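You operate a simulated robot arm through the tools that you are given. There is no shell and no other tool. Be economical: measure what you need, move in short steps, check, and stop when the job is done.

The job below is to be done with a simulated two-armed robot. You get a single attempt, and the scene is never put back.

TASK
Switch the wall unit off, lift the form out of the port, switch on again and clear the fault.
Fine: the form stands in the blue tray; leave the other forms; send nothing.
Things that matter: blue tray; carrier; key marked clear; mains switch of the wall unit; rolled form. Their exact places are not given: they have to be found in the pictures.

It is judged by the outcome, as a careful person would: the job done as asked, and still so three seconds after it is handed in. It fails if anything else is knocked over, pushed out of place, dropped, spilled or broken.

THE ROBOT
Two 7-joint arms with fingered hands on one trunk, on a base that drives. Base frame: it is fixed to the floor where the robot stands at the start and does not move with it; the origin is under the middle of the robot, x ahead of it, y to its left, z up; the surface under the hand at the start is at about z = 850. Lengths are in mm, angles in degrees, forces in N, time in s.
The left shoulder is at the start at [161, 125, 1153], the right one opposite. With the tool pointing down near the work surface each hand reaches from about 540 to 920 mm from the robot's upright axis, wherever it stands, measured 20 degrees to its own side. Places, roughly: key marked clear [500, 0, 900]; mains switch of the wall unit [800, 0, 1200]. Payload 3.7 kg a hand.
Tool frame (each hand has its own): the origin (TCP) lies between the finger pads and is the grasp point; the fingertips stand 25 mm ahead of it; z points along the fingers, y is the line along which they close. The gripper opens to 88 mm. The gripper's body begins 29 mm behind the TCP. The gripper is a hand of 5 fingers: y runs from the thumb to the fingers, the wrist lies at [-13, -97, -162] in the tool frame, and closing takes about 1.5 s.
Orientation is told as [roll, pitch, yaw] about the base's x, y, z axes, in that order, counted from this pose: with the fingers straight down and the wrist toward the robot, the tool's x, y and z point along [0, 1, 0], [1, 0, 0] and [0, 0, -1] of the base frame.

THE INTERFACE
- The arms move only by the tool drive_tool. It takes "left_increments", "right_increments" or both (then of equal length, played together; a hand with none holds still); each is text: rows parted by semicolons, each of 6 numbers parted by spaces: the shift along the base's x, y, z in units of 250 mm (1.0 is 250 mm), then the turn, a rotation vector about the base's x, y, z in units of 60 degrees (1.0 is 60 degrees). In form: x y z rx ry rz; .... A call has 1 to 12 rows; each row is the pose to reach, as a shift and turn from the pose commanded when the call began. "left_fingers" and "right_fingers" are, for a hand that has rows, the gripper command, from -1 (shut) to 1 (fully open), values between in proportion, set as the call begins (left out, the last holds). A call with a number of a shift or a turn outside -1 to 1 is refused whole. A row lasts 0.2 s, in which the tool goes at most 50 mm and 8.6 degrees; a call with a longer step from one row to the next is refused whole, and so is a gripper value outside its range. A pose out of reach is approached as far as the arm can. The call stops where the force on the tool passes 40 N (or 10 N more than at its start, if that is more) or the arm is blocked; 0.2 s more then pass. Each finger travels about 45 mm/s and halts on what it meets, pressing with about 25 N; the grip force reading is that of the motor and also rises with nothing between the fingers. The clock runs only during rows and for 0.2 s after the last one: add rows that repeat a pose to give the fingers time. The reply holds the time, the measured pose of the TCP, the force on the tool along the base axes, the opening and the grip force, in the units named above and with some noise, with the torque about the TCP (base axes, N m) and any sound that the robot's microphone picked up.
- Cameras (640 x 400 px; columns grow to the right, rows downward): "scene" is now at [266, -9.8, 1320.4]; the picture's right is [-0.21, -0.98, 0.00], its down [-0.33, 0.07, -0.94] and it looks along [0.92, -0.19, -0.34] (base axes); focal length 214 px, centre (320, 200). "left" rides on the left gripper at [-59, -79, -105] in its tool frame; the picture's right is [-0.73, -0.32, 0.61], its down [0.62, -0.68, 0.38] and it looks along [0.29, 0.66, 0.70] (tool axes); focal length 234 px, centre (320, 200). "right" rides on the right gripper at [59, -79, -105] in its tool frame; the picture's right is [-0.73, 0.32, -0.61], its down [-0.62, -0.68, 0.38] and it looks along [-0.29, 0.66, 0.70] (tool axes); focal length 234 px, centre (320, 200).
- camera(camera): a new picture of that camera. It takes no simulated time.
- slide_trunk(by): slides the trunk up (or, below 0, down) by that many mm; the arms and the scene camera ride with it, the base frame stays. It gives what a move gives, with no picture.
- drive_base(legs): drives the robot by 1 to 6 legs, each [ahead, left, turn to the left] in mm, mm and degrees, along the robot's own axes; the way and the turn of a leg run together, so that a leg with both is an arc; at most 1500 mm and 180 degrees a leg. The arms and the cameras ride along, it lands a little off, and it stops where it bumps. It gives what a move gives.
- finger_targets(index, middle, ring, little, thumb_bend, thumb_turn, hand): sets how far each is bent, from 0 (flat) to 1 (curled in); at 0.3 the hand is open as for a grip, at 0.7 the pads meet at the TCP. One left out holds its place. A second passes; each finger stops where it meets its share of the squeeze, and holds until it gets a number again. A gripper value or a shape takes the hand back. It gives what a move gives, with no picture; readings hold the bend of each and the force on index, middle, ring, little, thumb and palm. thumb_turn goes from beside the hand (0) to across from the fingers (1), as for a grip.
- hand_shape(shape, hand): the hand has 5 fingers and takes this shape, open, in about a second: jaw (thumb against the fingers, like two jaws); tri (thumb and two fingers); tip (a fingertip pinch); poke (one finger out to press); point (the index stretched); flat (the hand flat); cup (the hand cupped); fist (a fist). The gripper value then closes the fingers along that shape, each until it touches; the sizes above hold for jaw. It gives what a move gives, with no picture.
- pan_tilt(pan, tilt): turns the head with the scene camera to pan (to the left, within 80 degrees either way) and tilt (down, from -29 to 69), counted from straight ahead of the robot. It gives what a move gives.
- pixel_to_xyz(camera, pixels): there is no depth. For up to 12 entries [column, row, z] of the newest picture of that camera ("zoom" is the newest enlarged one), the place [x, y] in the base frame at which the ray of that pixel passes the height z, good to about 2 mm, but the place of the scene camera against the robot may be out by one fixed shift of up to 12 mm in any direction. It takes no simulated time.
- inspect(camera, box): a new picture of the part [left, top, right, bottom] of that camera's present view, enlarged. It takes no simulated time.
- job_done(): hands the job in; it is judged then, once.

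Work in short steps. Measure before you move; look again where a grasp or a placing could have gone wrong, and mend it. You have 80 turns and 70 pictures in all, those below and enlarged ones among them. Open the grippers and draw the arms clear of the work before you hand the job in, unless the task says otherwise; then end with one line.

The tools are called after "Call:" as name(argument=value, ...) on one line, values as JSON. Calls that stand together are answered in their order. drive_tool: Moves the arms, as the interface text tells. Its arguments: {"type":"object","properties":{"left_increments":{"type":"string"},"left_fingers":{"type":"number"},"right_increments":{"type":"string"},"right_fingers":{"type":"number"}},"required":[]} The other tools are called the same way: slide_trunk (by) slides the trunk up or down; hand_shape (shape, hand) gives the hand a shape; finger_targets (index, middle, ring, little, thumb_bend, thumb_turn, hand) moves the fingers one by one; drive_base (legs) drives the base; pan_tilt (pan, tilt) turns the head that bears the scene camera; camera (camera) takes a picture; pixel_to_xyz (camera, pixels) gives the place at which the rays of pixels pass given heights; inspect (camera, box) takes an enlarged picture of a part of a camera's view; job_done () hands the job in.

At the start:

```text
time: 0.0
left_eef_pos: [453.0, 109.2, 1304.1]
left_tool_rot: [0.0, 0.0, -0.1]
left_force: [-0.6, -0.1, 0.1]
left_moment: [-0.02, -0.05, 0.0]
left_finger_gap: 87.7
left_grasp_force: 0.0
left_shape: jaw
left_bend: [0.3, 0.3, 0.3, 0.3, 0.3, 0.98]
left_finger forces: [0.0, 0.1, 0.0, 0.1, 0.1, 0.0]
right_eef_pos: [426.8, -307.8, 1309.1]
right_tool_rot: [0.0, 0.0, 0.0]
right_force: [-0.5, 0.2, 0.6]
right_moment: [0.01, -0.01, 0.0]
right_finger_gap: 87.7
right_grasp_force: 0.0
right_shape: jaw
right_bend: [0.3, 0.3, 0.3, 0.3, 0.3, 0.98]
right_finger forces: [0.0, 0.0, 0.0, 0.1, 0.0, 0.0]
trunk travel left (down, up): [-175.0, 240.0]
robot x, y, heading: [0.7, 0.9, -0.1]
head pan, tilt: [-11.9, 19.9]
```

scene: 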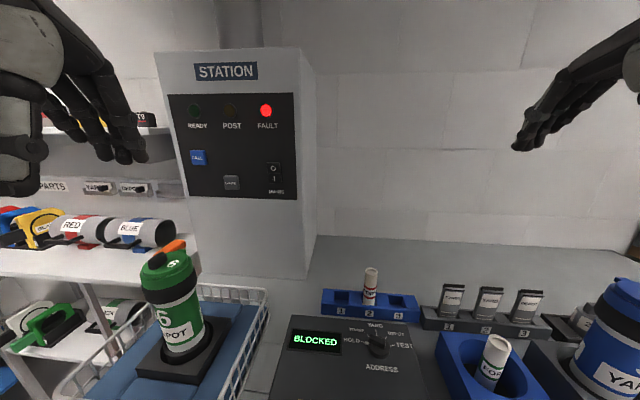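
right: 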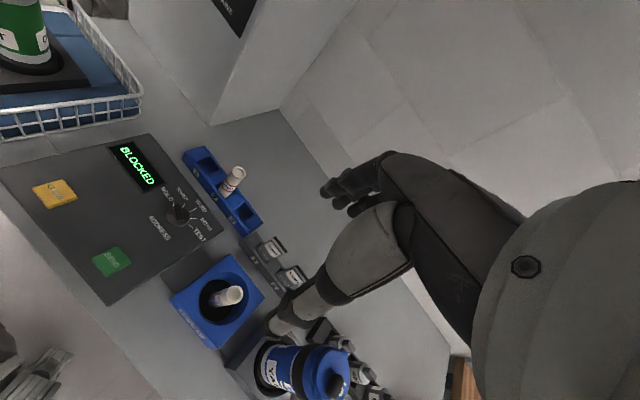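
left: 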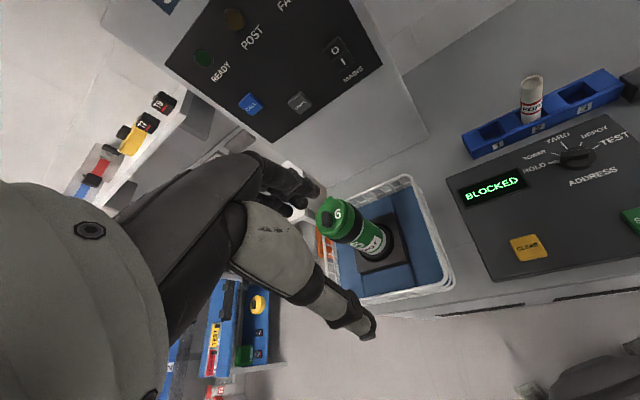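

The scene shows the station unit with mains switch (~274,175), a blue tray (~370,303) and a blue port with a roll (~492,360). I'll enlarge these.

Call:
inspect(camera="scene", box=[260, 240, 640, 400])

Call:
inspect(camera="scene", box=[150, 50, 320, 220])

Call:
pan_tilt(pan=-15, tilt=50)

Call:
camera(camera="scene")

```text
1.68 times, centred on (450, 320) of scene
```

zoom: 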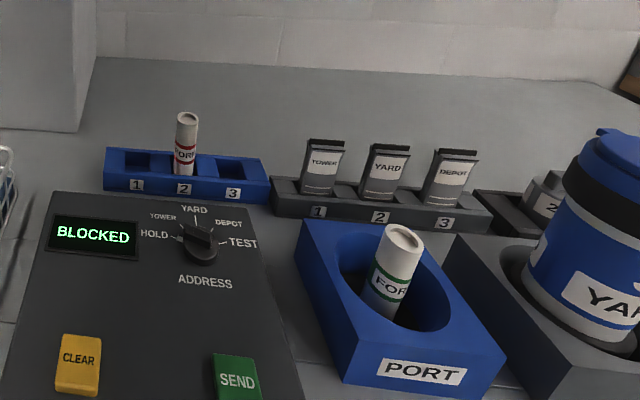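

```text
2.35 times, centred on (235, 135) of scene
```

zoom: 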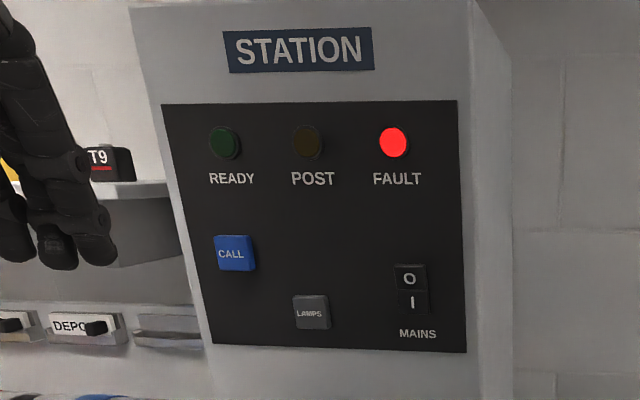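

```text
time: 0.9
left_eef_pos: [453.8, 108.4, 1303.9]
left_tool_rot: [0.0, 0.0, 0.0]
left_force: [0.7, -0.7, 0.1]
left_moment: [0.02, -0.02, -0.03]
left_finger_gap: 87.5
left_grasp_force: 0.0
left_shape: jaw
left_bend: [0.3, 0.3, 0.3, 0.3, 0.3, 0.98]
left_finger forces: [0.1, 0.0, 0.1, 0.0, 0.1, 0.1]
right_eef_pos: [425.3, -308.1, 1308.1]
right_tool_rot: [0.1, 0.0, -0.1]
right_force: [-0.7, -0.2, 1.0]
right_moment: [0.02, 0.04, -0.04]
right_finger_gap: 87.5
right_grasp_force: 0.0
right_shape: jaw
right_bend: [0.3, 0.3, 0.3, 0.3, 0.3, 0.98]
right_finger forces: [0.0, 0.1, 0.0, 0.0, 0.1, 0.0]
trunk travel left (down, up): [-175.0, 240.0]
robot x, y, heading: [0.4, 1.5, 0.2]
head pan, tilt: [-15.0, 50.0]
```

```text
64 pictures are left
```

scene: 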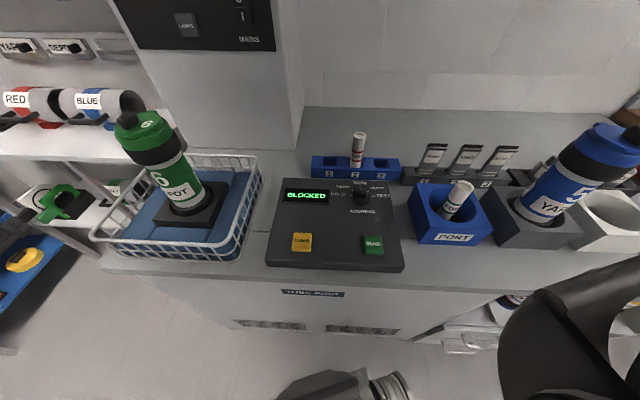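

The fault form (green band) stands in PORT, the red one in tray slot 2; slots 1 and 3 are free. Next I get precise rays for the switch from the left camera and the scene camera.

Call:
inspect(camera="left", box=[180, 0, 440, 160])

Call:
pan_tilt(pan=0, tilt=20)

Call:
camera(camera="scene")

Call:
hand_shape(hand="left", shape="poke")

```text
2.46 times, centred on (310, 80) of left
```

zoom: 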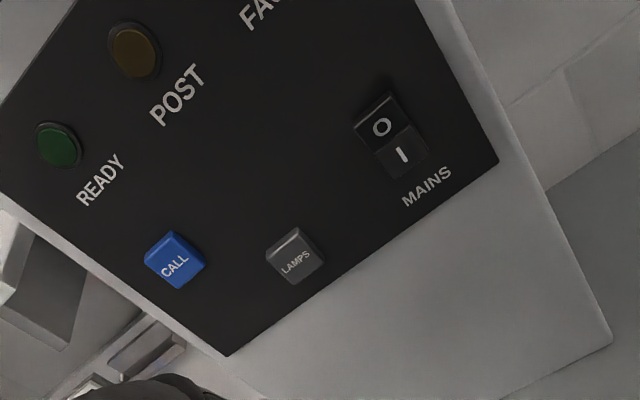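

```text
time: 1.9
left_eef_pos: [452.8, 109.3, 1303.9]
left_tool_rot: [0.0, 0.0, -0.1]
left_force: [-0.8, 0.2, 0.1]
left_moment: [-0.01, -0.01, 0.02]
left_finger_gap: 87.5
left_grasp_force: 0.0
left_shape: jaw
left_bend: [0.3, 0.3, 0.3, 0.3, 0.3, 0.98]
left_finger forces: [0.0, 0.0, 0.0, 0.0, 0.1, 0.0]
right_eef_pos: [426.9, -307.5, 1308.0]
right_tool_rot: [0.0, 0.0, 0.0]
right_force: [0.4, 0.6, 0.0]
right_moment: [-0.01, -0.02, -0.01]
right_finger_gap: 87.8
right_grasp_force: 0.1
right_shape: jaw
right_bend: [0.3, 0.3, 0.3, 0.3, 0.3, 0.98]
right_finger forces: [0.0, 0.0, 0.0, 0.0, 0.0, 0.0]
trunk travel left (down, up): [-175.0, 240.0]
robot x, y, heading: [0.1, -1.8, 0.0]
head pan, tilt: [0.0, 20.0]
```

```text
62 pictures are left
```

scene: 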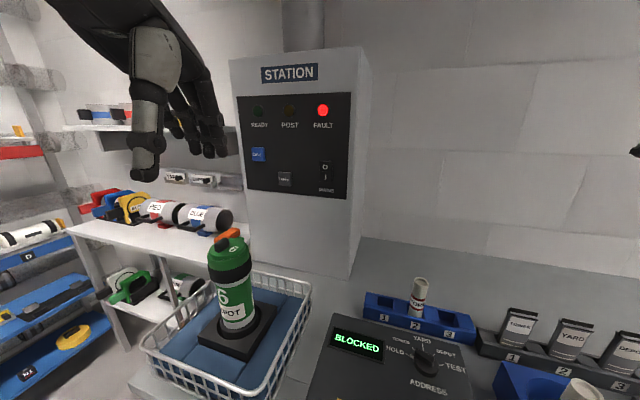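

```text
time: 2.8
left_eef_pos: [453.0, 108.6, 1303.8]
left_tool_rot: [-0.2, 0.1, 0.0]
left_force: [0.4, 0.5, 0.4]
left_moment: [-0.01, 0.01, 0.01]
left_finger_gap: 0.0
left_grasp_force: 0.1
left_shape: poke
left_bend: [0.7, 0.7, 0.99, 0.99, 1.0, 1.0]
left_finger forces: [0.0, 0.0, 0.1, 0.0, 0.1, 0.0]
right_eef_pos: [426.8, -306.9, 1308.3]
right_tool_rot: [0.0, 0.0, 0.0]
right_force: [0.1, -0.1, 0.3]
right_moment: [0.01, -0.02, -0.01]
right_finger_gap: 87.6
right_grasp_force: 0.0
right_shape: jaw
right_bend: [0.3, 0.3, 0.3, 0.3, 0.3, 0.98]
right_finger forces: [0.0, 0.1, 0.0, 0.0, 0.0, 0.1]
trunk travel left (down, up): [-175.0, 240.0]
robot x, y, heading: [0.8, -1.2, 0.0]
head pan, tilt: [0.0, 20.0]
```

Poke shape bends index/middle to 0.7 (pads at TCP, tip ~25 mm ahead). I query rays of O and the I in both cameras at several heights.

Call:
pixel_to_xyz(camera="zoom", pixels=[[381, 127, 1240], [381, 127, 1220], [381, 127, 1200], [402, 155, 1220], [402, 155, 1200], [402, 155, 1180], [173, 262, 1240], [173, 262, 1200]])

Call:
inspect(camera="scene", box=[230, 90, 370, 210])

Call:
pixel_to_xyz(camera="scene", pixels=[[325, 167, 1240], [325, 167, 1220], [325, 167, 1200], [325, 177, 1220], [325, 177, 1200], [258, 155, 1240], [258, 155, 1200]])

```text
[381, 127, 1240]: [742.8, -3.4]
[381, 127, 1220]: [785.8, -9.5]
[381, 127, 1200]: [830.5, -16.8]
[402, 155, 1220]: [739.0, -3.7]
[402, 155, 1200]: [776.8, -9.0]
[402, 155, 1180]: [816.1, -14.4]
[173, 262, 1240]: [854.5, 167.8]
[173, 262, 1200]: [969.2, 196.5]
```

```text
3.33 times, centred on (300, 150) of scene
```

zoom: 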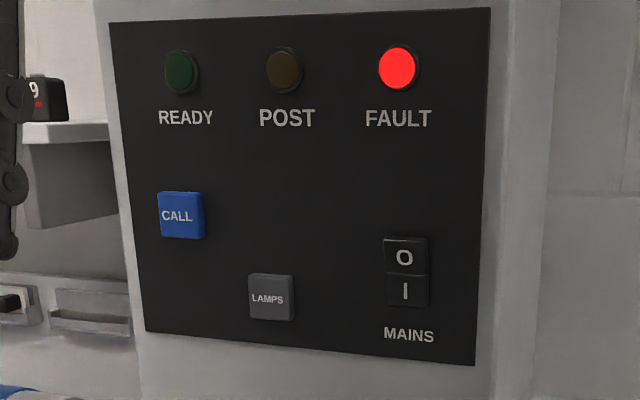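

```text
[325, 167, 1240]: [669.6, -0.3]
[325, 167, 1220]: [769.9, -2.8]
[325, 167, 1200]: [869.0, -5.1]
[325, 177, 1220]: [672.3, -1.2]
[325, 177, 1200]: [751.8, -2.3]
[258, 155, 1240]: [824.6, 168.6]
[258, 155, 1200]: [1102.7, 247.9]
```

O sits near [798, −11, 1214]; the panel is yawed ~20° (CALL at about [875,173]). I turn the left hand to point forward with 11 rows, staying well short of the panel.

Call:
drive_tool(left_increments="0.05 -0.02 -0.03 0 -0.136 0;0.1 -0.05 -0.05 0 -0.27 0;0.15 -0.07 -0.08 0 -0.41 0;0.2 -0.1 -0.1 0 -0.545 0;0.25 -0.12 -0.13 0 -0.68 0;0.3 -0.14 -0.16 0 -0.81 0;0.36 -0.17 -0.19 0 -0.9 0;0.42 -0.2 -0.22 0 -0.96 0;0.5 -0.24 -0.26 0 -1.0 0")

Call:
drive_tool(left_increments="0 0 0 0 -0.1 -0.0;0 0 0 0 -0.22 0;0 0 0 0 -0.36 0;0 0 0 0 -0.5 0;0 0 0 0 -0.5 0")

Call:
drive_tool(left_increments="0 0 0 0 0 -0.13;0 0 0 0 0 -0.26;0 0 0 0 0 -0.33;0 0 0 0 0 -0.33")

Call:
camera(camera="left")

Call:
camera(camera="scene")

```text
time: 4.8
left_eef_pos: [578.4, 49.1, 1239.0]
left_tool_rot: [-0.1, -60.0, -0.1]
left_force: [0.4, 0.6, 0.2]
left_moment: [-0.01, -0.01, 0.0]
left_finger_gap: 0.0
left_grasp_force: 0.0
left_shape: poke
left_bend: [0.7, 0.7, 0.99, 0.99, 1.0, 1.0]
left_finger forces: [0.1, 0.0, 0.0, 0.0, 0.1, 0.1]
right_eef_pos: [427.3, -306.5, 1307.8]
right_tool_rot: [-0.1, 0.0, 0.0]
right_force: [0.1, -0.2, 0.3]
right_moment: [-0.02, 0.03, 0.02]
right_finger_gap: 87.7
right_grasp_force: 0.2
right_shape: jaw
right_bend: [0.3, 0.3, 0.3, 0.3, 0.3, 0.98]
right_finger forces: [0.1, 0.0, 0.0, 0.0, 0.1, 0.1]
trunk travel left (down, up): [-175.0, 240.0]
robot x, y, heading: [3.1, 0.8, 0.0]
head pan, tilt: [0.0, 20.0]
```

```text
time: 6.0
left_eef_pos: [578.6, 47.2, 1238.6]
left_tool_rot: [-175.2, -89.9, 175.1]
left_force: [0.2, -0.2, -0.1]
left_moment: [0.03, -0.01, -0.01]
left_finger_gap: 0.0
left_grasp_force: 0.2
left_shape: poke
left_bend: [0.7, 0.7, 0.99, 0.99, 1.0, 1.0]
left_finger forces: [0.0, 0.0, 0.1, 0.0, 0.1, 0.0]
right_eef_pos: [426.3, -306.6, 1308.7]
right_tool_rot: [0.0, 0.1, 0.1]
right_force: [0.0, -0.3, -0.3]
right_moment: [0.0, 0.05, -0.01]
right_finger_gap: 87.8
right_grasp_force: 0.1
right_shape: jaw
right_bend: [0.3, 0.3, 0.3, 0.3, 0.3, 0.98]
right_finger forces: [0.0, 0.1, 0.0, 0.0, 0.0, 0.0]
trunk travel left (down, up): [-175.0, 240.0]
robot x, y, heading: [4.4, 2.0, -0.3]
head pan, tilt: [0.0, 20.0]
```

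```text
time: 7.0
left_eef_pos: [578.9, 48.1, 1239.0]
left_tool_rot: [-78.2, -90.0, 58.2]
left_force: [0.8, 0.0, -0.4]
left_moment: [-0.01, 0.02, -0.01]
left_finger_gap: 0.1
left_grasp_force: 0.0
left_shape: poke
left_bend: [0.7, 0.7, 0.99, 0.99, 1.0, 1.0]
left_finger forces: [0.1, 0.1, 0.0, 0.0, 0.0, 0.0]
right_eef_pos: [426.9, -307.6, 1308.5]
right_tool_rot: [0.0, 0.0, -0.1]
right_force: [-0.6, -0.1, 0.3]
right_moment: [-0.01, -0.01, -0.03]
right_finger_gap: 87.7
right_grasp_force: 0.0
right_shape: jaw
right_bend: [0.3, 0.3, 0.3, 0.3, 0.3, 0.98]
right_finger forces: [0.1, 0.0, 0.0, 0.1, 0.1, 0.0]
trunk travel left (down, up): [-175.0, 240.0]
robot x, y, heading: [-0.5, 1.1, 0.2]
head pan, tilt: [0.0, 20.0]
```

```text
60 pictures are left
```

left: 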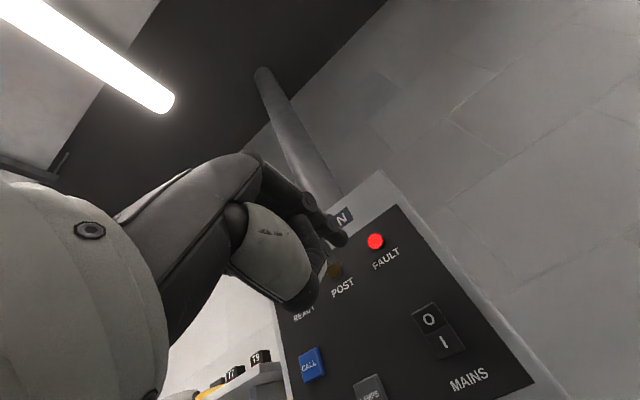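

```text
59 pictures are left
```

scene: 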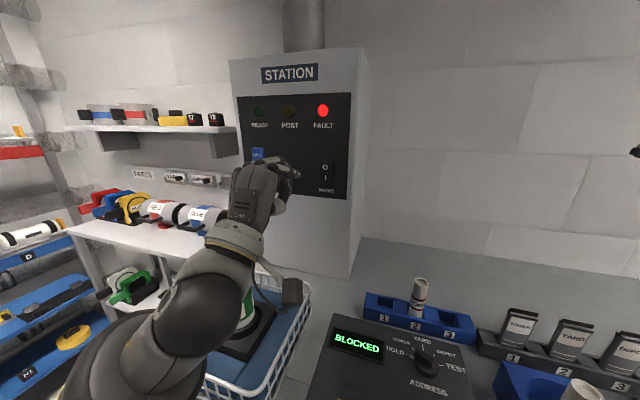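

The fingertip shows at (336,240) in the left view, as computed for tool [0,0,25]. Now rays for O (431,319), I (444,342), CALL, from this new pose for stereo.

Call:
pixel_to_xyz(camera="left", pixels=[[431, 319, 1215], [431, 319, 1205], [431, 319, 1225], [444, 342, 1200], [444, 342, 1190], [310, 363, 1240], [310, 363, 1230], [310, 363, 1220], [375, 241, 1270], [375, 241, 1280], [375, 241, 1290]])

```text
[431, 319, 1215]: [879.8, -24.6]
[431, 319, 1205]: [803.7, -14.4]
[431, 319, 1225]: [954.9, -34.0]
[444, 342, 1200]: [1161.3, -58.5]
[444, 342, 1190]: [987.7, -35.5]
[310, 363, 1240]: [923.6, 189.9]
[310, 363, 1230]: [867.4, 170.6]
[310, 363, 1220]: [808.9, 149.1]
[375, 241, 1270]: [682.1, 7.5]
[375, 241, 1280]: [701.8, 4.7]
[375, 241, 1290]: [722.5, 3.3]
```

Triangulated: O ≈ [815,−15,1207], I ≈ [816,−15,1181], panel yaw ≈18.5°. I move the tip to ~60 mm in front of O and look.

Call:
drive_tool(left_increments="0.15 -0.035 -0.03 0 0 0;0.3 -0.07 -0.06 0 0 0;0.45 -0.1 -0.09 0 0 0;0.58 -0.13 -0.12 0 0 0;0.624 -0.138 -0.124 0 0 0;0.624 -0.138 -0.124 0 0 0")

Call:
camera(camera="left")

Call:
inspect(camera="scene", box=[230, 90, 370, 210])

```text
time: 8.4
left_eef_pos: [729.8, 14.5, 1211.2]
left_tool_rot: [-179.4, -89.8, 159.6]
left_force: [-0.5, -0.4, 0.2]
left_moment: [-0.01, -0.01, 0.01]
left_finger_gap: 0.0
left_grasp_force: 0.1
left_shape: poke
left_bend: [0.7, 0.7, 0.99, 0.99, 1.0, 1.0]
left_finger forces: [0.0, 0.0, 0.0, 0.1, 0.1, 0.0]
right_eef_pos: [423.5, -305.5, 1309.4]
right_tool_rot: [0.0, -0.2, 0.1]
right_force: [0.1, -0.1, -0.2]
right_moment: [-0.02, 0.01, 0.04]
right_finger_gap: 87.7
right_grasp_force: 0.1
right_shape: jaw
right_bend: [0.3, 0.3, 0.3, 0.3, 0.3, 0.98]
right_finger forces: [0.0, 0.1, 0.0, 0.0, 0.0, 0.0]
trunk travel left (down, up): [-175.0, 240.0]
robot x, y, heading: [0.9, 0.2, -0.3]
head pan, tilt: [0.0, 20.0]
```

```text
58 pictures are left
```

left: 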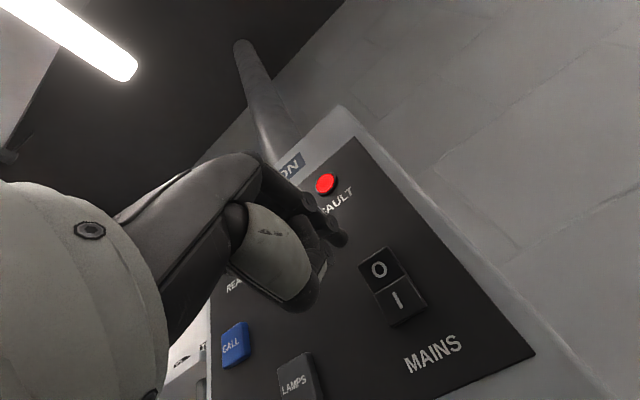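

```text
3.33 times, centred on (300, 150) of scene
```

zoom: 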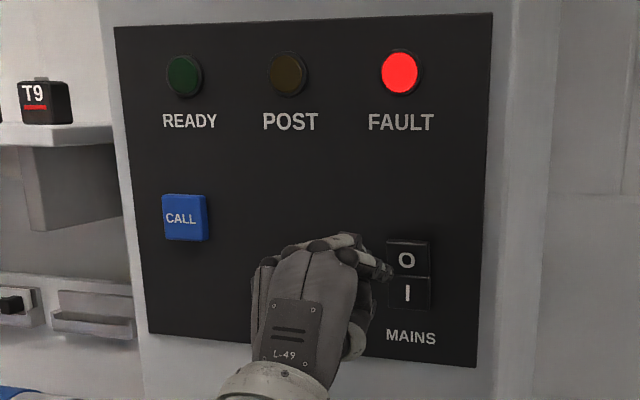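

Fingertip is close to the switch; I recheck O (379,269) and I (396,299) from here before pressing.

Call:
pixel_to_xyz(camera="left", pixels=[[379, 269, 1205], [379, 269, 1210], [379, 269, 1215], [396, 299, 1180], [396, 299, 1185], [337, 240, 1205], [337, 240, 1210]])

Call:
inspect(camera="left", box=[240, 150, 440, 350])

```text
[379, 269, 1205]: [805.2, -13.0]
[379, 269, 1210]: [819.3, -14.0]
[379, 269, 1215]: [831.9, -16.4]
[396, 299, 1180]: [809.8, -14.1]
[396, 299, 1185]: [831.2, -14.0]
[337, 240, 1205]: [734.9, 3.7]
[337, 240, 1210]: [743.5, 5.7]
```

```text
2.00 times, centred on (340, 250) of left
```

zoom: 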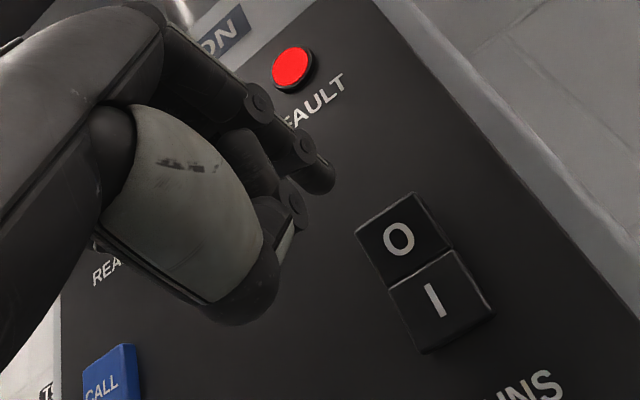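

O confirmed ≈[815,−14,1208]; tip ≈[753,6,1210]. I curl the middle finger for safety, then advance 45 mm along the normal.

Call:
finger_targets(hand="left", middle=1.0)

Call:
drive_tool(left_increments="0.08 -0.026 0 0 0 0;0.16 -0.052 0 0 0 0;0.18 -0.06 0 0 0 0;0.18 -0.06 0 0 0 0")

Call:
inspect(camera="left", box=[240, 150, 440, 350])

```text
time: 9.4
left_eef_pos: [729.7, 16.1, 1212.0]
left_tool_rot: [-176.8, -89.8, 157.0]
left_force: [-0.2, 0.4, -0.1]
left_moment: [-0.01, 0.01, 0.02]
left_finger_gap: 22.5
left_grasp_force: 0.1
left_shape: fingers
left_bend: [0.7, 1.0, 0.99, 0.99, 1.0, 1.0]
left_finger forces: [0.0, 0.0, 0.1, 0.0, 0.0, 0.0]
right_eef_pos: [421.7, -305.1, 1310.8]
right_tool_rot: [-0.2, -0.3, 0.0]
right_force: [0.1, -1.0, 0.0]
right_moment: [-0.01, 0.02, -0.03]
right_finger_gap: 87.8
right_grasp_force: 0.0
right_shape: jaw
right_bend: [0.3, 0.3, 0.3, 0.3, 0.3, 0.98]
right_finger forces: [0.1, 0.0, 0.0, 0.0, 0.1, 0.0]
trunk travel left (down, up): [-175.0, 240.0]
robot x, y, heading: [-0.9, -0.4, 0.1]
head pan, tilt: [0.0, 20.0]
```

```text
time: 10.4
left_eef_pos: [771.0, 4.4, 1216.7]
left_tool_rot: [178.1, -89.4, 162.2]
left_force: [-0.4, -0.1, -0.5]
left_moment: [0.01, 0.01, 0.0]
left_finger_gap: 22.6
left_grasp_force: 0.1
left_shape: fingers
left_bend: [0.7, 1.0, 0.99, 0.99, 1.0, 1.0]
left_finger forces: [0.0, 0.0, 0.0, 0.0, 0.0, 0.0]
right_eef_pos: [416.4, -303.4, 1312.4]
right_tool_rot: [0.0, -0.5, 0.1]
right_force: [0.7, 0.1, 0.1]
right_moment: [-0.01, 0.0, 0.0]
right_finger_gap: 87.8
right_grasp_force: 0.2
right_shape: jaw
right_bend: [0.3, 0.3, 0.3, 0.3, 0.3, 0.98]
right_finger forces: [0.0, 0.0, 0.0, 0.1, 0.0, 0.0]
trunk travel left (down, up): [-175.0, 240.0]
robot x, y, heading: [4.5, -0.7, -0.1]
head pan, tilt: [0.0, 20.0]
```

```text
2.00 times, centred on (340, 250) of left
```

zoom: 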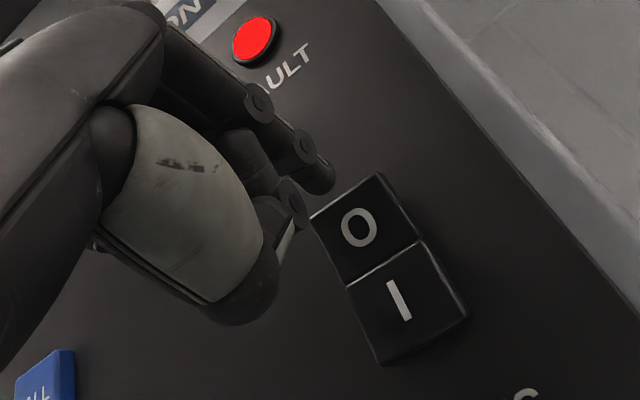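

Tip now ≈[794,−4,1217], slightly high. I lower 7 mm and push ~30 mm along the normal, stopping on force.

Call:
drive_tool(left_increments="0.03 -0.015 -0.03 0 0 0;0.06 -0.03 -0.032 0 0 0;0.08 -0.038 -0.034 0 0 0;0.1 -0.044 -0.034 0 0 0;0.12 -0.05 -0.034 0 0 0")

Call:
inspect(camera="left", box=[240, 150, 440, 350])

Call:
camera(camera="scene")

```text
time: 11.6
left_eef_pos: [793.3, -11.5, 1212.1]
left_tool_rot: [-179.3, -88.1, 159.2]
left_force: [-11.6, 3.5, 1.0]
left_moment: [-0.01, -0.01, -0.06]
left_finger_gap: 20.3
left_grasp_force: 5.9
left_shape: fingers
left_bend: [0.7, 1.0, 0.99, 0.99, 1.0, 1.0]
left_finger forces: [12.0, 0.0, 0.0, 0.0, 0.0, 0.1]
right_eef_pos: [418.6, -306.3, 1310.4]
right_tool_rot: [-0.1, -0.4, 0.1]
right_force: [-1.0, -0.5, -0.6]
right_moment: [0.02, -0.01, 0.02]
right_finger_gap: 87.7
right_grasp_force: 0.1
right_shape: jaw
right_bend: [0.3, 0.3, 0.3, 0.3, 0.3, 0.98]
right_finger forces: [0.0, 0.0, 0.0, 0.0, 0.1, 0.0]
trunk travel left (down, up): [-175.0, 240.0]
robot x, y, heading: [-1.5, -1.5, 0.2]
head pan, tilt: [0.0, 20.0]
stopped in row 5 (left hand): the force on the tool passed its limit at 51 N (the readings are from after the stop); the commanded pose is now the measured one
```

```text
2.00 times, centred on (340, 250) of left
```

zoom: 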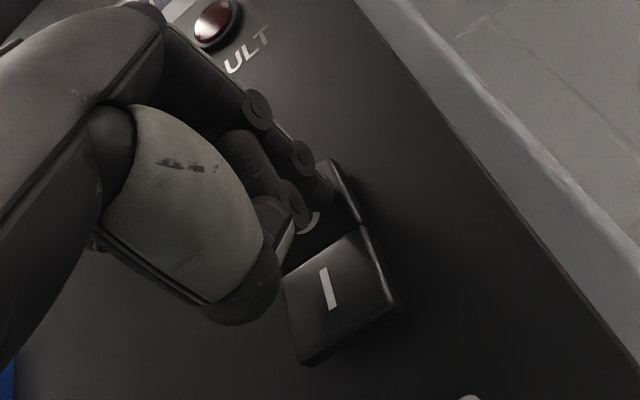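

```text
53 pictures are left
```

scene: 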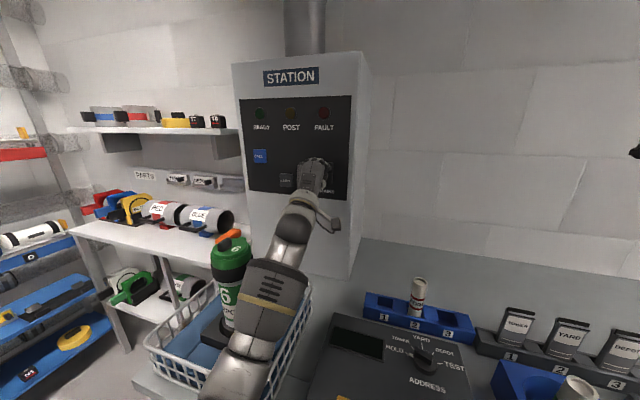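

The rocker has tipped, FAULT and the display are dark: off. I retract the left hand and look at the port and tray from above.

Call:
drive_tool(left_increments="-0.1 0.033 0 0 0 0;-0.25 0.08 0 0 0 0;-0.4 0.14 0 0 0 0;-0.55 0.2 0 0 0 0;-0.65 0.26 0 0 0 0;-0.65 0.26 0 0 0 0")

Call:
pan_tilt(pan=-20, tilt=45)

Call:
camera(camera="scene")

Call:
inspect(camera="right", box=[140, 120, 340, 380])

```text
time: 13.0
left_eef_pos: [641.1, 52.0, 1204.9]
left_tool_rot: [-174.9, -88.8, 154.6]
left_force: [0.3, 0.2, 0.0]
left_moment: [-0.01, 0.0, -0.02]
left_finger_gap: 22.6
left_grasp_force: 0.0
left_shape: fingers
left_bend: [0.7, 1.0, 0.99, 0.99, 1.0, 1.0]
left_finger forces: [0.0, 0.0, 0.0, 0.0, 0.0, 0.1]
right_eef_pos: [425.7, -308.1, 1308.7]
right_tool_rot: [0.0, 0.1, 0.0]
right_force: [-0.2, -0.7, 0.5]
right_moment: [0.03, -0.01, 0.03]
right_finger_gap: 87.6
right_grasp_force: 0.0
right_shape: jaw
right_bend: [0.3, 0.3, 0.3, 0.3, 0.3, 0.98]
right_finger forces: [0.0, 0.1, 0.0, 0.1, 0.0, 0.0]
trunk travel left (down, up): [-175.0, 240.0]
robot x, y, heading: [-1.8, -4.0, -0.1]
head pan, tilt: [0.0, 20.0]
```

```text
time: 13.9
left_eef_pos: [642.5, 52.2, 1205.2]
left_tool_rot: [-174.1, -88.8, 153.8]
left_force: [0.0, -0.2, 0.7]
left_moment: [-0.02, -0.02, 0.0]
left_finger_gap: 22.6
left_grasp_force: 0.1
left_shape: fingers
left_bend: [0.7, 1.0, 0.99, 0.99, 1.0, 1.0]
left_finger forces: [0.0, 0.0, 0.0, 0.0, 0.1, 0.0]
right_eef_pos: [426.4, -308.2, 1308.9]
right_tool_rot: [0.0, 0.0, 0.0]
right_force: [0.3, 0.1, 0.4]
right_moment: [0.01, 0.02, 0.01]
right_finger_gap: 87.8
right_grasp_force: 0.1
right_shape: jaw
right_bend: [0.3, 0.3, 0.3, 0.3, 0.3, 0.98]
right_finger forces: [0.0, 0.0, 0.0, 0.0, 0.0, 0.0]
trunk travel left (down, up): [-175.0, 240.0]
robot x, y, heading: [0.6, 2.8, -0.2]
head pan, tilt: [-20.0, 45.0]
```

```text
52 pictures are left
```

scene: 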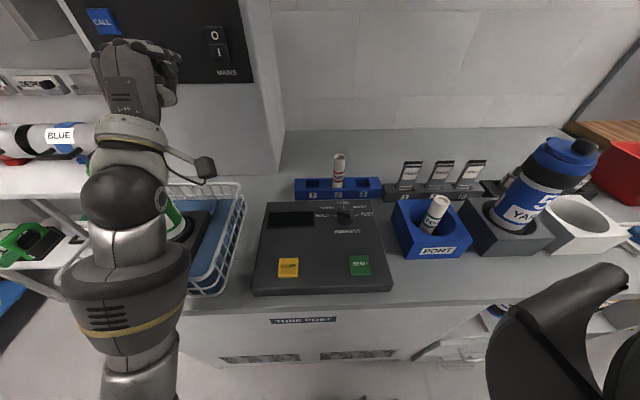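

```text
1.54 times, centred on (240, 250) of right
```

zoom: 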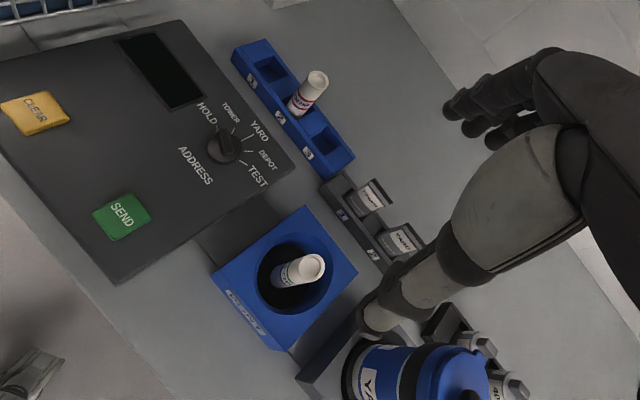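

I query rays for form top, port corners, tray slots in both views.

Call:
pixel_to_xyz(camera="zoom", pixels=[[312, 266, 980], [312, 266, 960], [312, 266, 940], [280, 280, 900], [318, 77, 960], [318, 77, 940], [268, 68, 890], [268, 68, 870], [322, 143, 890], [322, 143, 870], [40, 112, 890], [40, 112, 880]])

Call:
pixel_to_xyz(camera="scene", pixels=[[441, 199, 980], [441, 199, 960], [441, 199, 940], [339, 156, 960], [339, 156, 940], [312, 184, 890], [312, 184, 870], [364, 183, 890], [364, 183, 870], [288, 267, 890], [288, 267, 880]])

Call:
inspect(camera="scene", box=[270, 140, 490, 280])

```text
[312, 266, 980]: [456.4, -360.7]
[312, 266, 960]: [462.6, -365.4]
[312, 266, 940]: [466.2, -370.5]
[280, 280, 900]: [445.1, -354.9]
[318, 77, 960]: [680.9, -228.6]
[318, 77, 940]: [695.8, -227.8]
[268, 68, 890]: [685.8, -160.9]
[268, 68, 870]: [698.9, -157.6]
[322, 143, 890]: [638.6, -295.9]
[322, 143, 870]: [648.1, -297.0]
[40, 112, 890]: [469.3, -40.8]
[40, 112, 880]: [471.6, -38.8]
```

```text
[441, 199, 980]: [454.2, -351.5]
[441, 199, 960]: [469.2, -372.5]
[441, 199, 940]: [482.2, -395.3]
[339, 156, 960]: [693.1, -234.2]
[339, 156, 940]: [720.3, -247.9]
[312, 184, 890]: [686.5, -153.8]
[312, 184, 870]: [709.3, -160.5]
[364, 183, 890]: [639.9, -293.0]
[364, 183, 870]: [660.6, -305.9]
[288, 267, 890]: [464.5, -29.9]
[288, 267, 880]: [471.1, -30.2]
```

```text
2.86 times, centred on (380, 210) of scene
```

zoom: 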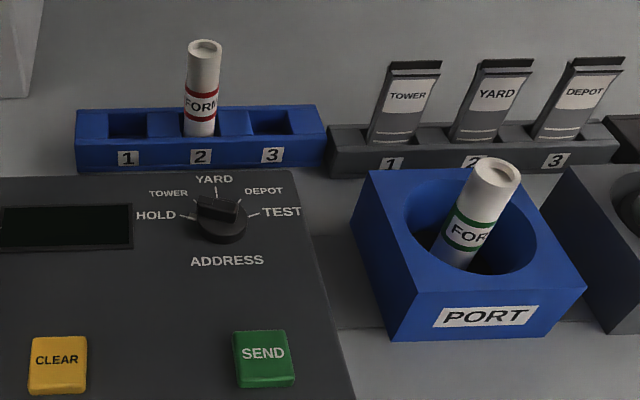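

Form top ≈[461,−363,968], slot 3 ≈[643,−296], slot 1 ≈[692,−159]. Those rays are coarse, so I lower the right hand nearer the port for a closer look with its accurate camera.

Call:
drive_tool(right_increments="-0.02 -0.03 -0.18 0 0 0;-0.04 -0.06 -0.36 0 0 0;-0.06 -0.09 -0.54 0 0 0;-0.08 -0.11 -0.72 0 0 0;-0.1 -0.12 -0.8 0 0 0;-0.1 -0.12 -0.8 0 0 0")

Call:
camera(camera="right")

```text
time: 15.3
left_eef_pos: [643.3, 53.1, 1205.1]
left_tool_rot: [-174.0, -88.8, 153.8]
left_force: [-0.7, -0.2, 0.1]
left_moment: [0.0, -0.01, 0.02]
left_finger_gap: 22.7
left_grasp_force: 0.1
left_shape: fingers
left_bend: [0.7, 1.0, 0.99, 0.99, 1.0, 1.0]
left_finger forces: [0.1, 0.1, 0.0, 0.0, 0.0, 0.0]
right_eef_pos: [409.0, -348.0, 1115.8]
right_tool_rot: [-0.1, 0.1, 0.0]
right_force: [-0.4, -0.1, 0.0]
right_moment: [0.01, 0.0, -0.02]
right_finger_gap: 87.6
right_grasp_force: 0.0
right_shape: jaw
right_bend: [0.3, 0.3, 0.3, 0.3, 0.3, 0.98]
right_finger forces: [0.0, 0.1, 0.1, 0.0, 0.1, 0.0]
right hand out of reach, approached as far as the arm can: row 5, 6
trunk travel left (down, up): [-175.0, 240.0]
robot x, y, heading: [-0.1, -1.2, -0.3]
head pan, tilt: [-20.0, 45.0]
```

```text
49 pictures are left
```

right: 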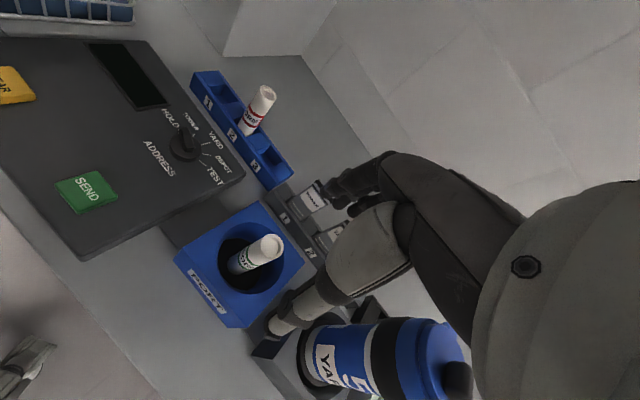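

The arm nears its inner limit here; still a good second viewpoint. I query form top (269,246), its bottom visible part, port corners, tray slots, and carrier lid.

Call:
inspect(camera="right", box=[160, 60, 320, 340])

Call:
pixel_to_xyz(camera="right", pixels=[[271, 244, 980], [271, 244, 960], [271, 244, 940], [266, 94, 960], [266, 94, 940], [263, 163, 890], [263, 163, 870], [255, 203, 920], [303, 260, 920], [175, 261, 920], [228, 324, 920], [238, 262, 900]])

```text
1.43 times, centred on (240, 200) of right
```

zoom: 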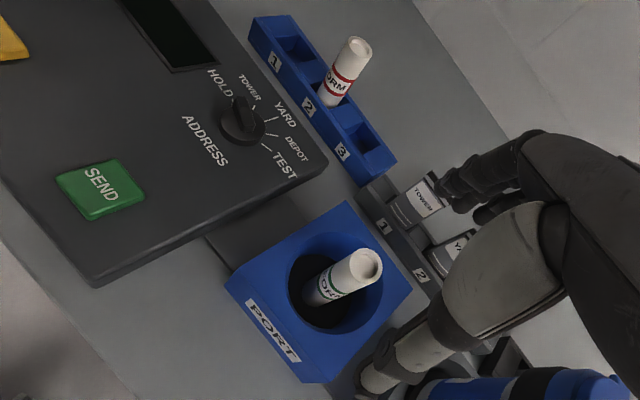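

```text
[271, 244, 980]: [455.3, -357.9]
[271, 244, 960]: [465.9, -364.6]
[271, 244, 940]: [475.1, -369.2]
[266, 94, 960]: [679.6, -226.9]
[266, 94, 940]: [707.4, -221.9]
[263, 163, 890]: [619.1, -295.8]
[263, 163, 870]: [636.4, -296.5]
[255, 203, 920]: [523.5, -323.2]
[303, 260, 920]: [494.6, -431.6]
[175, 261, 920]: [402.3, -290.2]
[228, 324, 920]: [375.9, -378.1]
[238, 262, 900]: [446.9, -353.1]
```

I query port corners and slot-3/slot-1 centres in both cameras to get heights.

Call:
pixel_to_xyz(camera="zoom", pixels=[[345, 202, 930], [411, 287, 930], [225, 284, 930], [304, 383, 930], [345, 202, 910], [411, 287, 910], [225, 284, 910], [304, 383, 910], [370, 142, 890], [370, 142, 870], [296, 46, 890], [296, 46, 870]])

Call:
pixel_to_xyz(camera="scene", pixels=[[397.5, 199.5, 930], [459.4, 197.8, 930], [405.5, 239, 930], [472.7, 239.7, 930], [397.5, 199.5, 910], [459.4, 197.8, 910], [405.5, 239, 910], [472.7, 239.7, 910], [364, 183, 880], [312, 184, 880]])

```text
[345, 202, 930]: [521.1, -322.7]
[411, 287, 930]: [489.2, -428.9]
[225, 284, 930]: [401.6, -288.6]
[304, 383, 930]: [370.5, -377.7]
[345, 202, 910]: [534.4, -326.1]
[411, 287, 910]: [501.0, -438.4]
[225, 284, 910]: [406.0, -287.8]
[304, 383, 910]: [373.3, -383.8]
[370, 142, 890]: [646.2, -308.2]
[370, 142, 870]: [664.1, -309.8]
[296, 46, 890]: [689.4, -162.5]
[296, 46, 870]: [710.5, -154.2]
```

```text
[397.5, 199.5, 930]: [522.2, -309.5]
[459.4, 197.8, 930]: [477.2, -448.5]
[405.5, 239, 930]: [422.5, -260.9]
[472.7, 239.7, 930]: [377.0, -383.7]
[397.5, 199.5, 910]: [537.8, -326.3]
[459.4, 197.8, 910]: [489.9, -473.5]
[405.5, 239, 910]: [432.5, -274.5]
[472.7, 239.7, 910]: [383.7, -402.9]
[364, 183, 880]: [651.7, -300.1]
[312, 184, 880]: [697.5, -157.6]
```

Before approaching, I locate the YARD carrier to keep clear of it: lid pixel scene (570,150), right (425,350).

Call:
pixel_to_xyz(camera="right", pixels=[[430, 350, 1060], [430, 350, 1100], [430, 350, 1020], [325, 365, 900], [325, 365, 930]])

Call:
pixel_to_xyz(camera="scene", pixels=[[565, 158, 1060], [565, 158, 1100], [565, 158, 1020], [515, 225, 900], [515, 225, 930]])

Call:
hand_shape(hand="right", shape="tri")

Call:
camera(camera="right")

```text
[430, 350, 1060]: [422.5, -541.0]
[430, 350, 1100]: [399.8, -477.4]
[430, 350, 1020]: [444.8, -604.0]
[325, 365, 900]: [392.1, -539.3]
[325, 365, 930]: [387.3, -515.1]
```

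```text
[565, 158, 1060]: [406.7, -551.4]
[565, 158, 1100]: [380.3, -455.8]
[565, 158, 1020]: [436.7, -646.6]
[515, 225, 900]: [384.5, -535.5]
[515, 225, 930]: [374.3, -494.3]
```

```text
time: 16.2
left_eef_pos: [641.4, 52.8, 1204.1]
left_tool_rot: [-174.2, -88.8, 154.0]
left_force: [0.4, -0.1, 0.1]
left_moment: [0.01, 0.03, 0.0]
left_finger_gap: 22.8
left_grasp_force: 0.1
left_shape: fingers
left_bend: [0.7, 1.0, 0.99, 0.99, 1.0, 1.0]
left_finger forces: [0.0, 0.0, 0.0, 0.1, 0.1, 0.0]
right_eef_pos: [409.0, -347.8, 1115.8]
right_tool_rot: [-0.1, 0.1, 0.0]
right_force: [0.9, -0.4, 1.4]
right_moment: [0.04, -0.03, 0.0]
right_finger_gap: 87.6
right_grasp_force: 0.0
right_shape: tri
right_bend: [0.3, 0.3, 0.99, 0.99, 0.3, 0.98]
right_finger forces: [0.0, 0.0, 0.0, 0.0, 0.0, 0.0]
trunk travel left (down, up): [-175.0, 240.0]
robot x, y, heading: [-2.5, -1.1, -0.1]
head pan, tilt: [-20.0, 45.0]
```

```text
47 pictures are left
```

right: 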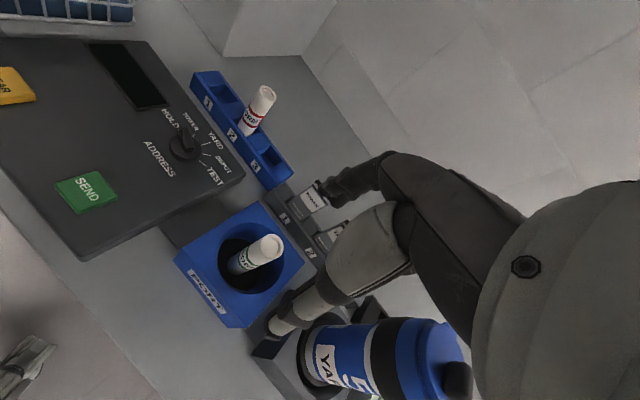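

Carrier stands at ≈[405,−540], ~130 mm to the right of the grasp — clear. With tri shape on, I move above the form and yaw −20°.

Call:
drive_tool(right_increments="0.07 -0.02 0 0 0 -0.12;0.14 -0.04 0 0 0 -0.24;0.19 -0.056 0 0 0 -0.333;0.19 -0.056 0 0 0 -0.333;0.19 -0.056 0 0 0 -0.333", right_fingers=1)

Call:
camera(camera="right")

Call:
camera(camera="scene")

```text
time: 17.4
left_eef_pos: [641.4, 52.4, 1203.8]
left_tool_rot: [-174.1, -88.8, 153.8]
left_force: [0.6, 0.3, 0.1]
left_moment: [-0.01, -0.03, 0.04]
left_finger_gap: 22.7
left_grasp_force: 0.0
left_shape: fingers
left_bend: [0.7, 1.0, 0.99, 0.99, 1.0, 1.0]
left_finger forces: [0.0, 0.0, 0.0, 0.1, 0.0, 0.1]
right_eef_pos: [458.3, -362.5, 1116.3]
right_tool_rot: [0.0, 0.0, -20.0]
right_force: [-0.6, -0.6, 0.2]
right_moment: [0.0, -0.01, -0.03]
right_finger_gap: 88.0
right_grasp_force: 0.0
right_shape: tri
right_bend: [0.3, 0.3, 0.99, 0.99, 0.3, 0.98]
right_finger forces: [0.1, 0.0, 0.1, 0.0, 0.0, 0.0]
trunk travel left (down, up): [-175.0, 240.0]
robot x, y, heading: [3.2, -2.8, -0.1]
head pan, tilt: [-20.0, 45.0]
```

```text
46 pictures are left
```

right: 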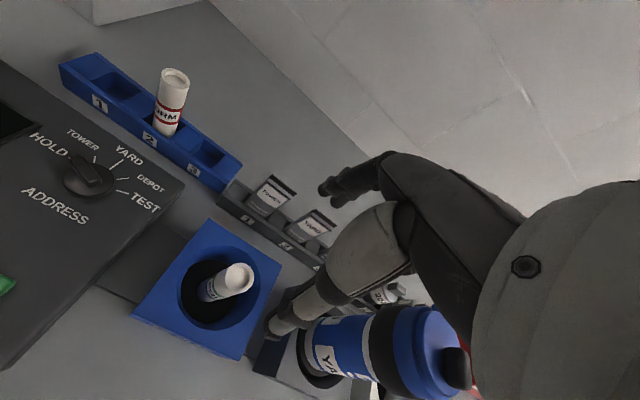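

```text
45 pictures are left
```

scene: 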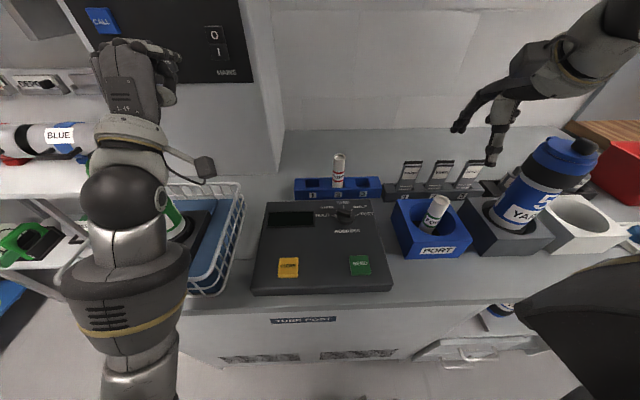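

Good third view. I query form top (240,275), its lower band, red form top/base, slots 1 and 3.

Call:
inspect(camera="right", box=[50, 40, 290, 190])

Call:
pixel_to_xyz(camera="right", pixels=[[240, 274, 980], [240, 274, 960], [209, 293, 900], [209, 293, 880], [174, 77, 970], [174, 77, 950], [167, 134, 890], [167, 134, 870], [207, 157, 890], [207, 157, 870], [96, 88, 890], [96, 88, 870]])

```text
2.67 times, centred on (170, 115) of right
```

zoom: 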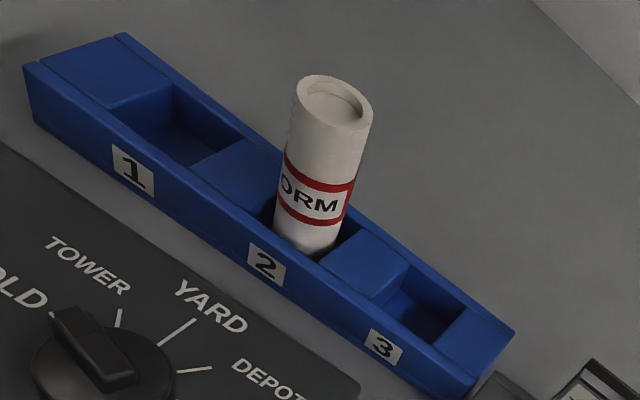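

```text
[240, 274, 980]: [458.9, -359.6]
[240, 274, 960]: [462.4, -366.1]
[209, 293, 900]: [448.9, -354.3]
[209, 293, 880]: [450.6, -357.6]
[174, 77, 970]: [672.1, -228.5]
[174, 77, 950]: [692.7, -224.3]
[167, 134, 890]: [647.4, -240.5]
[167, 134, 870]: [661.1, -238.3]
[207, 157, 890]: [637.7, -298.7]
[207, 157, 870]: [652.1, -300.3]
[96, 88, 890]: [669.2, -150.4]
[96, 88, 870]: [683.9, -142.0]
```

Form top triangulates to ≈[460,−361,970], axis ≈[457,−359] at z 945. I descend to z≈1005 (tips just above the form) and check alignment.

Call:
drive_tool(right_increments="0 0.005 -0.15 0 0 0;-0.002 0.01 -0.3 0 0 0;-0.003 0.01 -0.4 0 0 0;-0.004 0.01 -0.445 0 0 0;-0.004 0.01 -0.445 0 0 0")

Call:
camera(camera="right")

Call:
inspect(camera="scene", box=[340, 100, 580, 280])

```text
time: 18.6
left_eef_pos: [642.0, 52.7, 1204.9]
left_tool_rot: [-174.0, -88.8, 153.9]
left_force: [-0.2, -0.7, -0.5]
left_moment: [0.02, 0.02, -0.01]
left_finger_gap: 22.7
left_grasp_force: 0.0
left_shape: fingers
left_bend: [0.7, 1.0, 0.99, 0.99, 1.0, 1.0]
left_finger forces: [0.1, 0.0, 0.0, 0.1, 0.0, 0.0]
right_eef_pos: [465.5, -363.8, 1005.3]
right_tool_rot: [0.0, 0.2, -20.0]
right_force: [0.9, -0.5, -0.5]
right_moment: [0.02, 0.0, 0.02]
right_finger_gap: 87.9
right_grasp_force: 0.0
right_shape: tri
right_bend: [0.3, 0.3, 0.99, 0.99, 0.3, 0.98]
right_finger forces: [0.0, 0.0, 0.1, 0.0, 0.0, 0.1]
right hand out of reach, approached as far as the arm can: row 2, 3, 4, 5
trunk travel left (down, up): [-175.0, 240.0]
robot x, y, heading: [-0.2, 3.4, -0.0]
head pan, tilt: [-20.0, 45.0]
```

```text
43 pictures are left
```

right: 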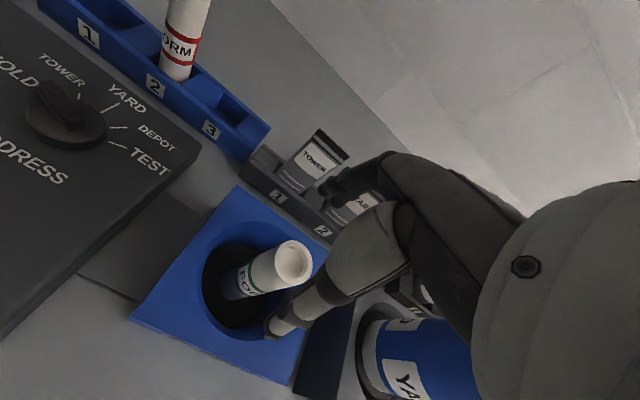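

```text
2.22 times, centred on (460, 190) of scene
```

zoom: 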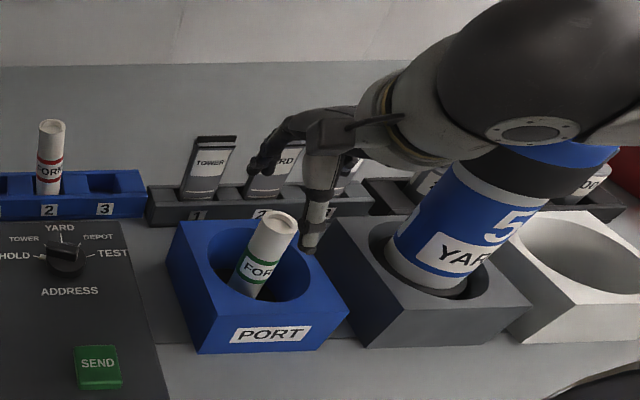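

The arm is at its inner limit here (hand 8 mm too far out). I raise the right hand, then back the base up 80 mm so the port is comfortably in reach.

Call:
drive_tool(right_increments="0 0 0.18 0 0 0;0 0 0.36 0 0 0;0 0 0.36 0 0 0")

Call:
drive_base(legs=[[-80, 0, 0]])

Call:
camera(camera="scene")

```text
time: 19.4
left_eef_pos: [641.4, 52.0, 1205.0]
left_tool_rot: [-173.7, -88.9, 153.6]
left_force: [0.4, -0.7, 0.1]
left_moment: [-0.03, 0.02, 0.0]
left_finger_gap: 22.6
left_grasp_force: 0.1
left_shape: fingers
left_bend: [0.7, 1.0, 0.99, 0.99, 1.0, 1.0]
left_finger forces: [0.0, 0.1, 0.0, 0.0, 0.0, 0.0]
right_eef_pos: [465.6, -363.7, 1092.3]
right_tool_rot: [0.0, 0.1, -19.9]
right_force: [0.3, 0.1, 1.1]
right_moment: [0.0, -0.02, 0.01]
right_finger_gap: 87.8
right_grasp_force: 0.1
right_shape: tri
right_bend: [0.3, 0.3, 0.99, 0.99, 0.3, 0.98]
right_finger forces: [0.0, 0.1, 0.0, 0.0, 0.0, 0.0]
trunk travel left (down, up): [-175.0, 240.0]
robot x, y, heading: [-0.6, 0.2, -0.1]
head pan, tilt: [-20.0, 45.0]
```

```text
time: 20.4
left_eef_pos: [563.0, 53.7, 1205.9]
left_tool_rot: [-174.7, -88.8, 154.6]
left_force: [-1.0, 0.3, -0.9]
left_moment: [0.02, -0.02, 0.0]
left_finger_gap: 22.5
left_grasp_force: 0.0
left_shape: fingers
left_bend: [0.7, 1.0, 0.99, 0.99, 1.0, 1.0]
left_finger forces: [0.1, 0.0, 0.0, 0.1, 0.0, 0.0]
right_eef_pos: [386.8, -362.5, 1092.4]
right_tool_rot: [0.0, 0.0, -19.9]
right_force: [-0.6, -0.6, 0.6]
right_moment: [0.06, 0.0, -0.02]
right_finger_gap: 87.3
right_grasp_force: 0.1
right_shape: tri
right_bend: [0.3, 0.3, 0.99, 0.99, 0.3, 0.98]
right_finger forces: [0.1, 0.0, 0.0, 0.0, 0.0, 0.0]
trunk travel left (down, up): [-175.0, 240.0]
robot x, y, heading: [-75.9, -1.5, 0.2]
head pan, tilt: [-20.0, 45.0]
```

```text
41 pictures are left
```

scene: 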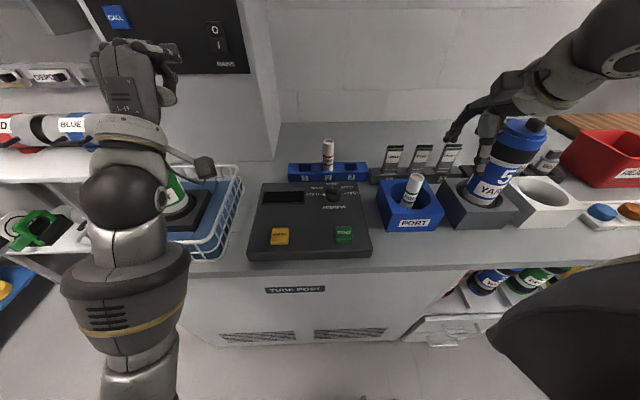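

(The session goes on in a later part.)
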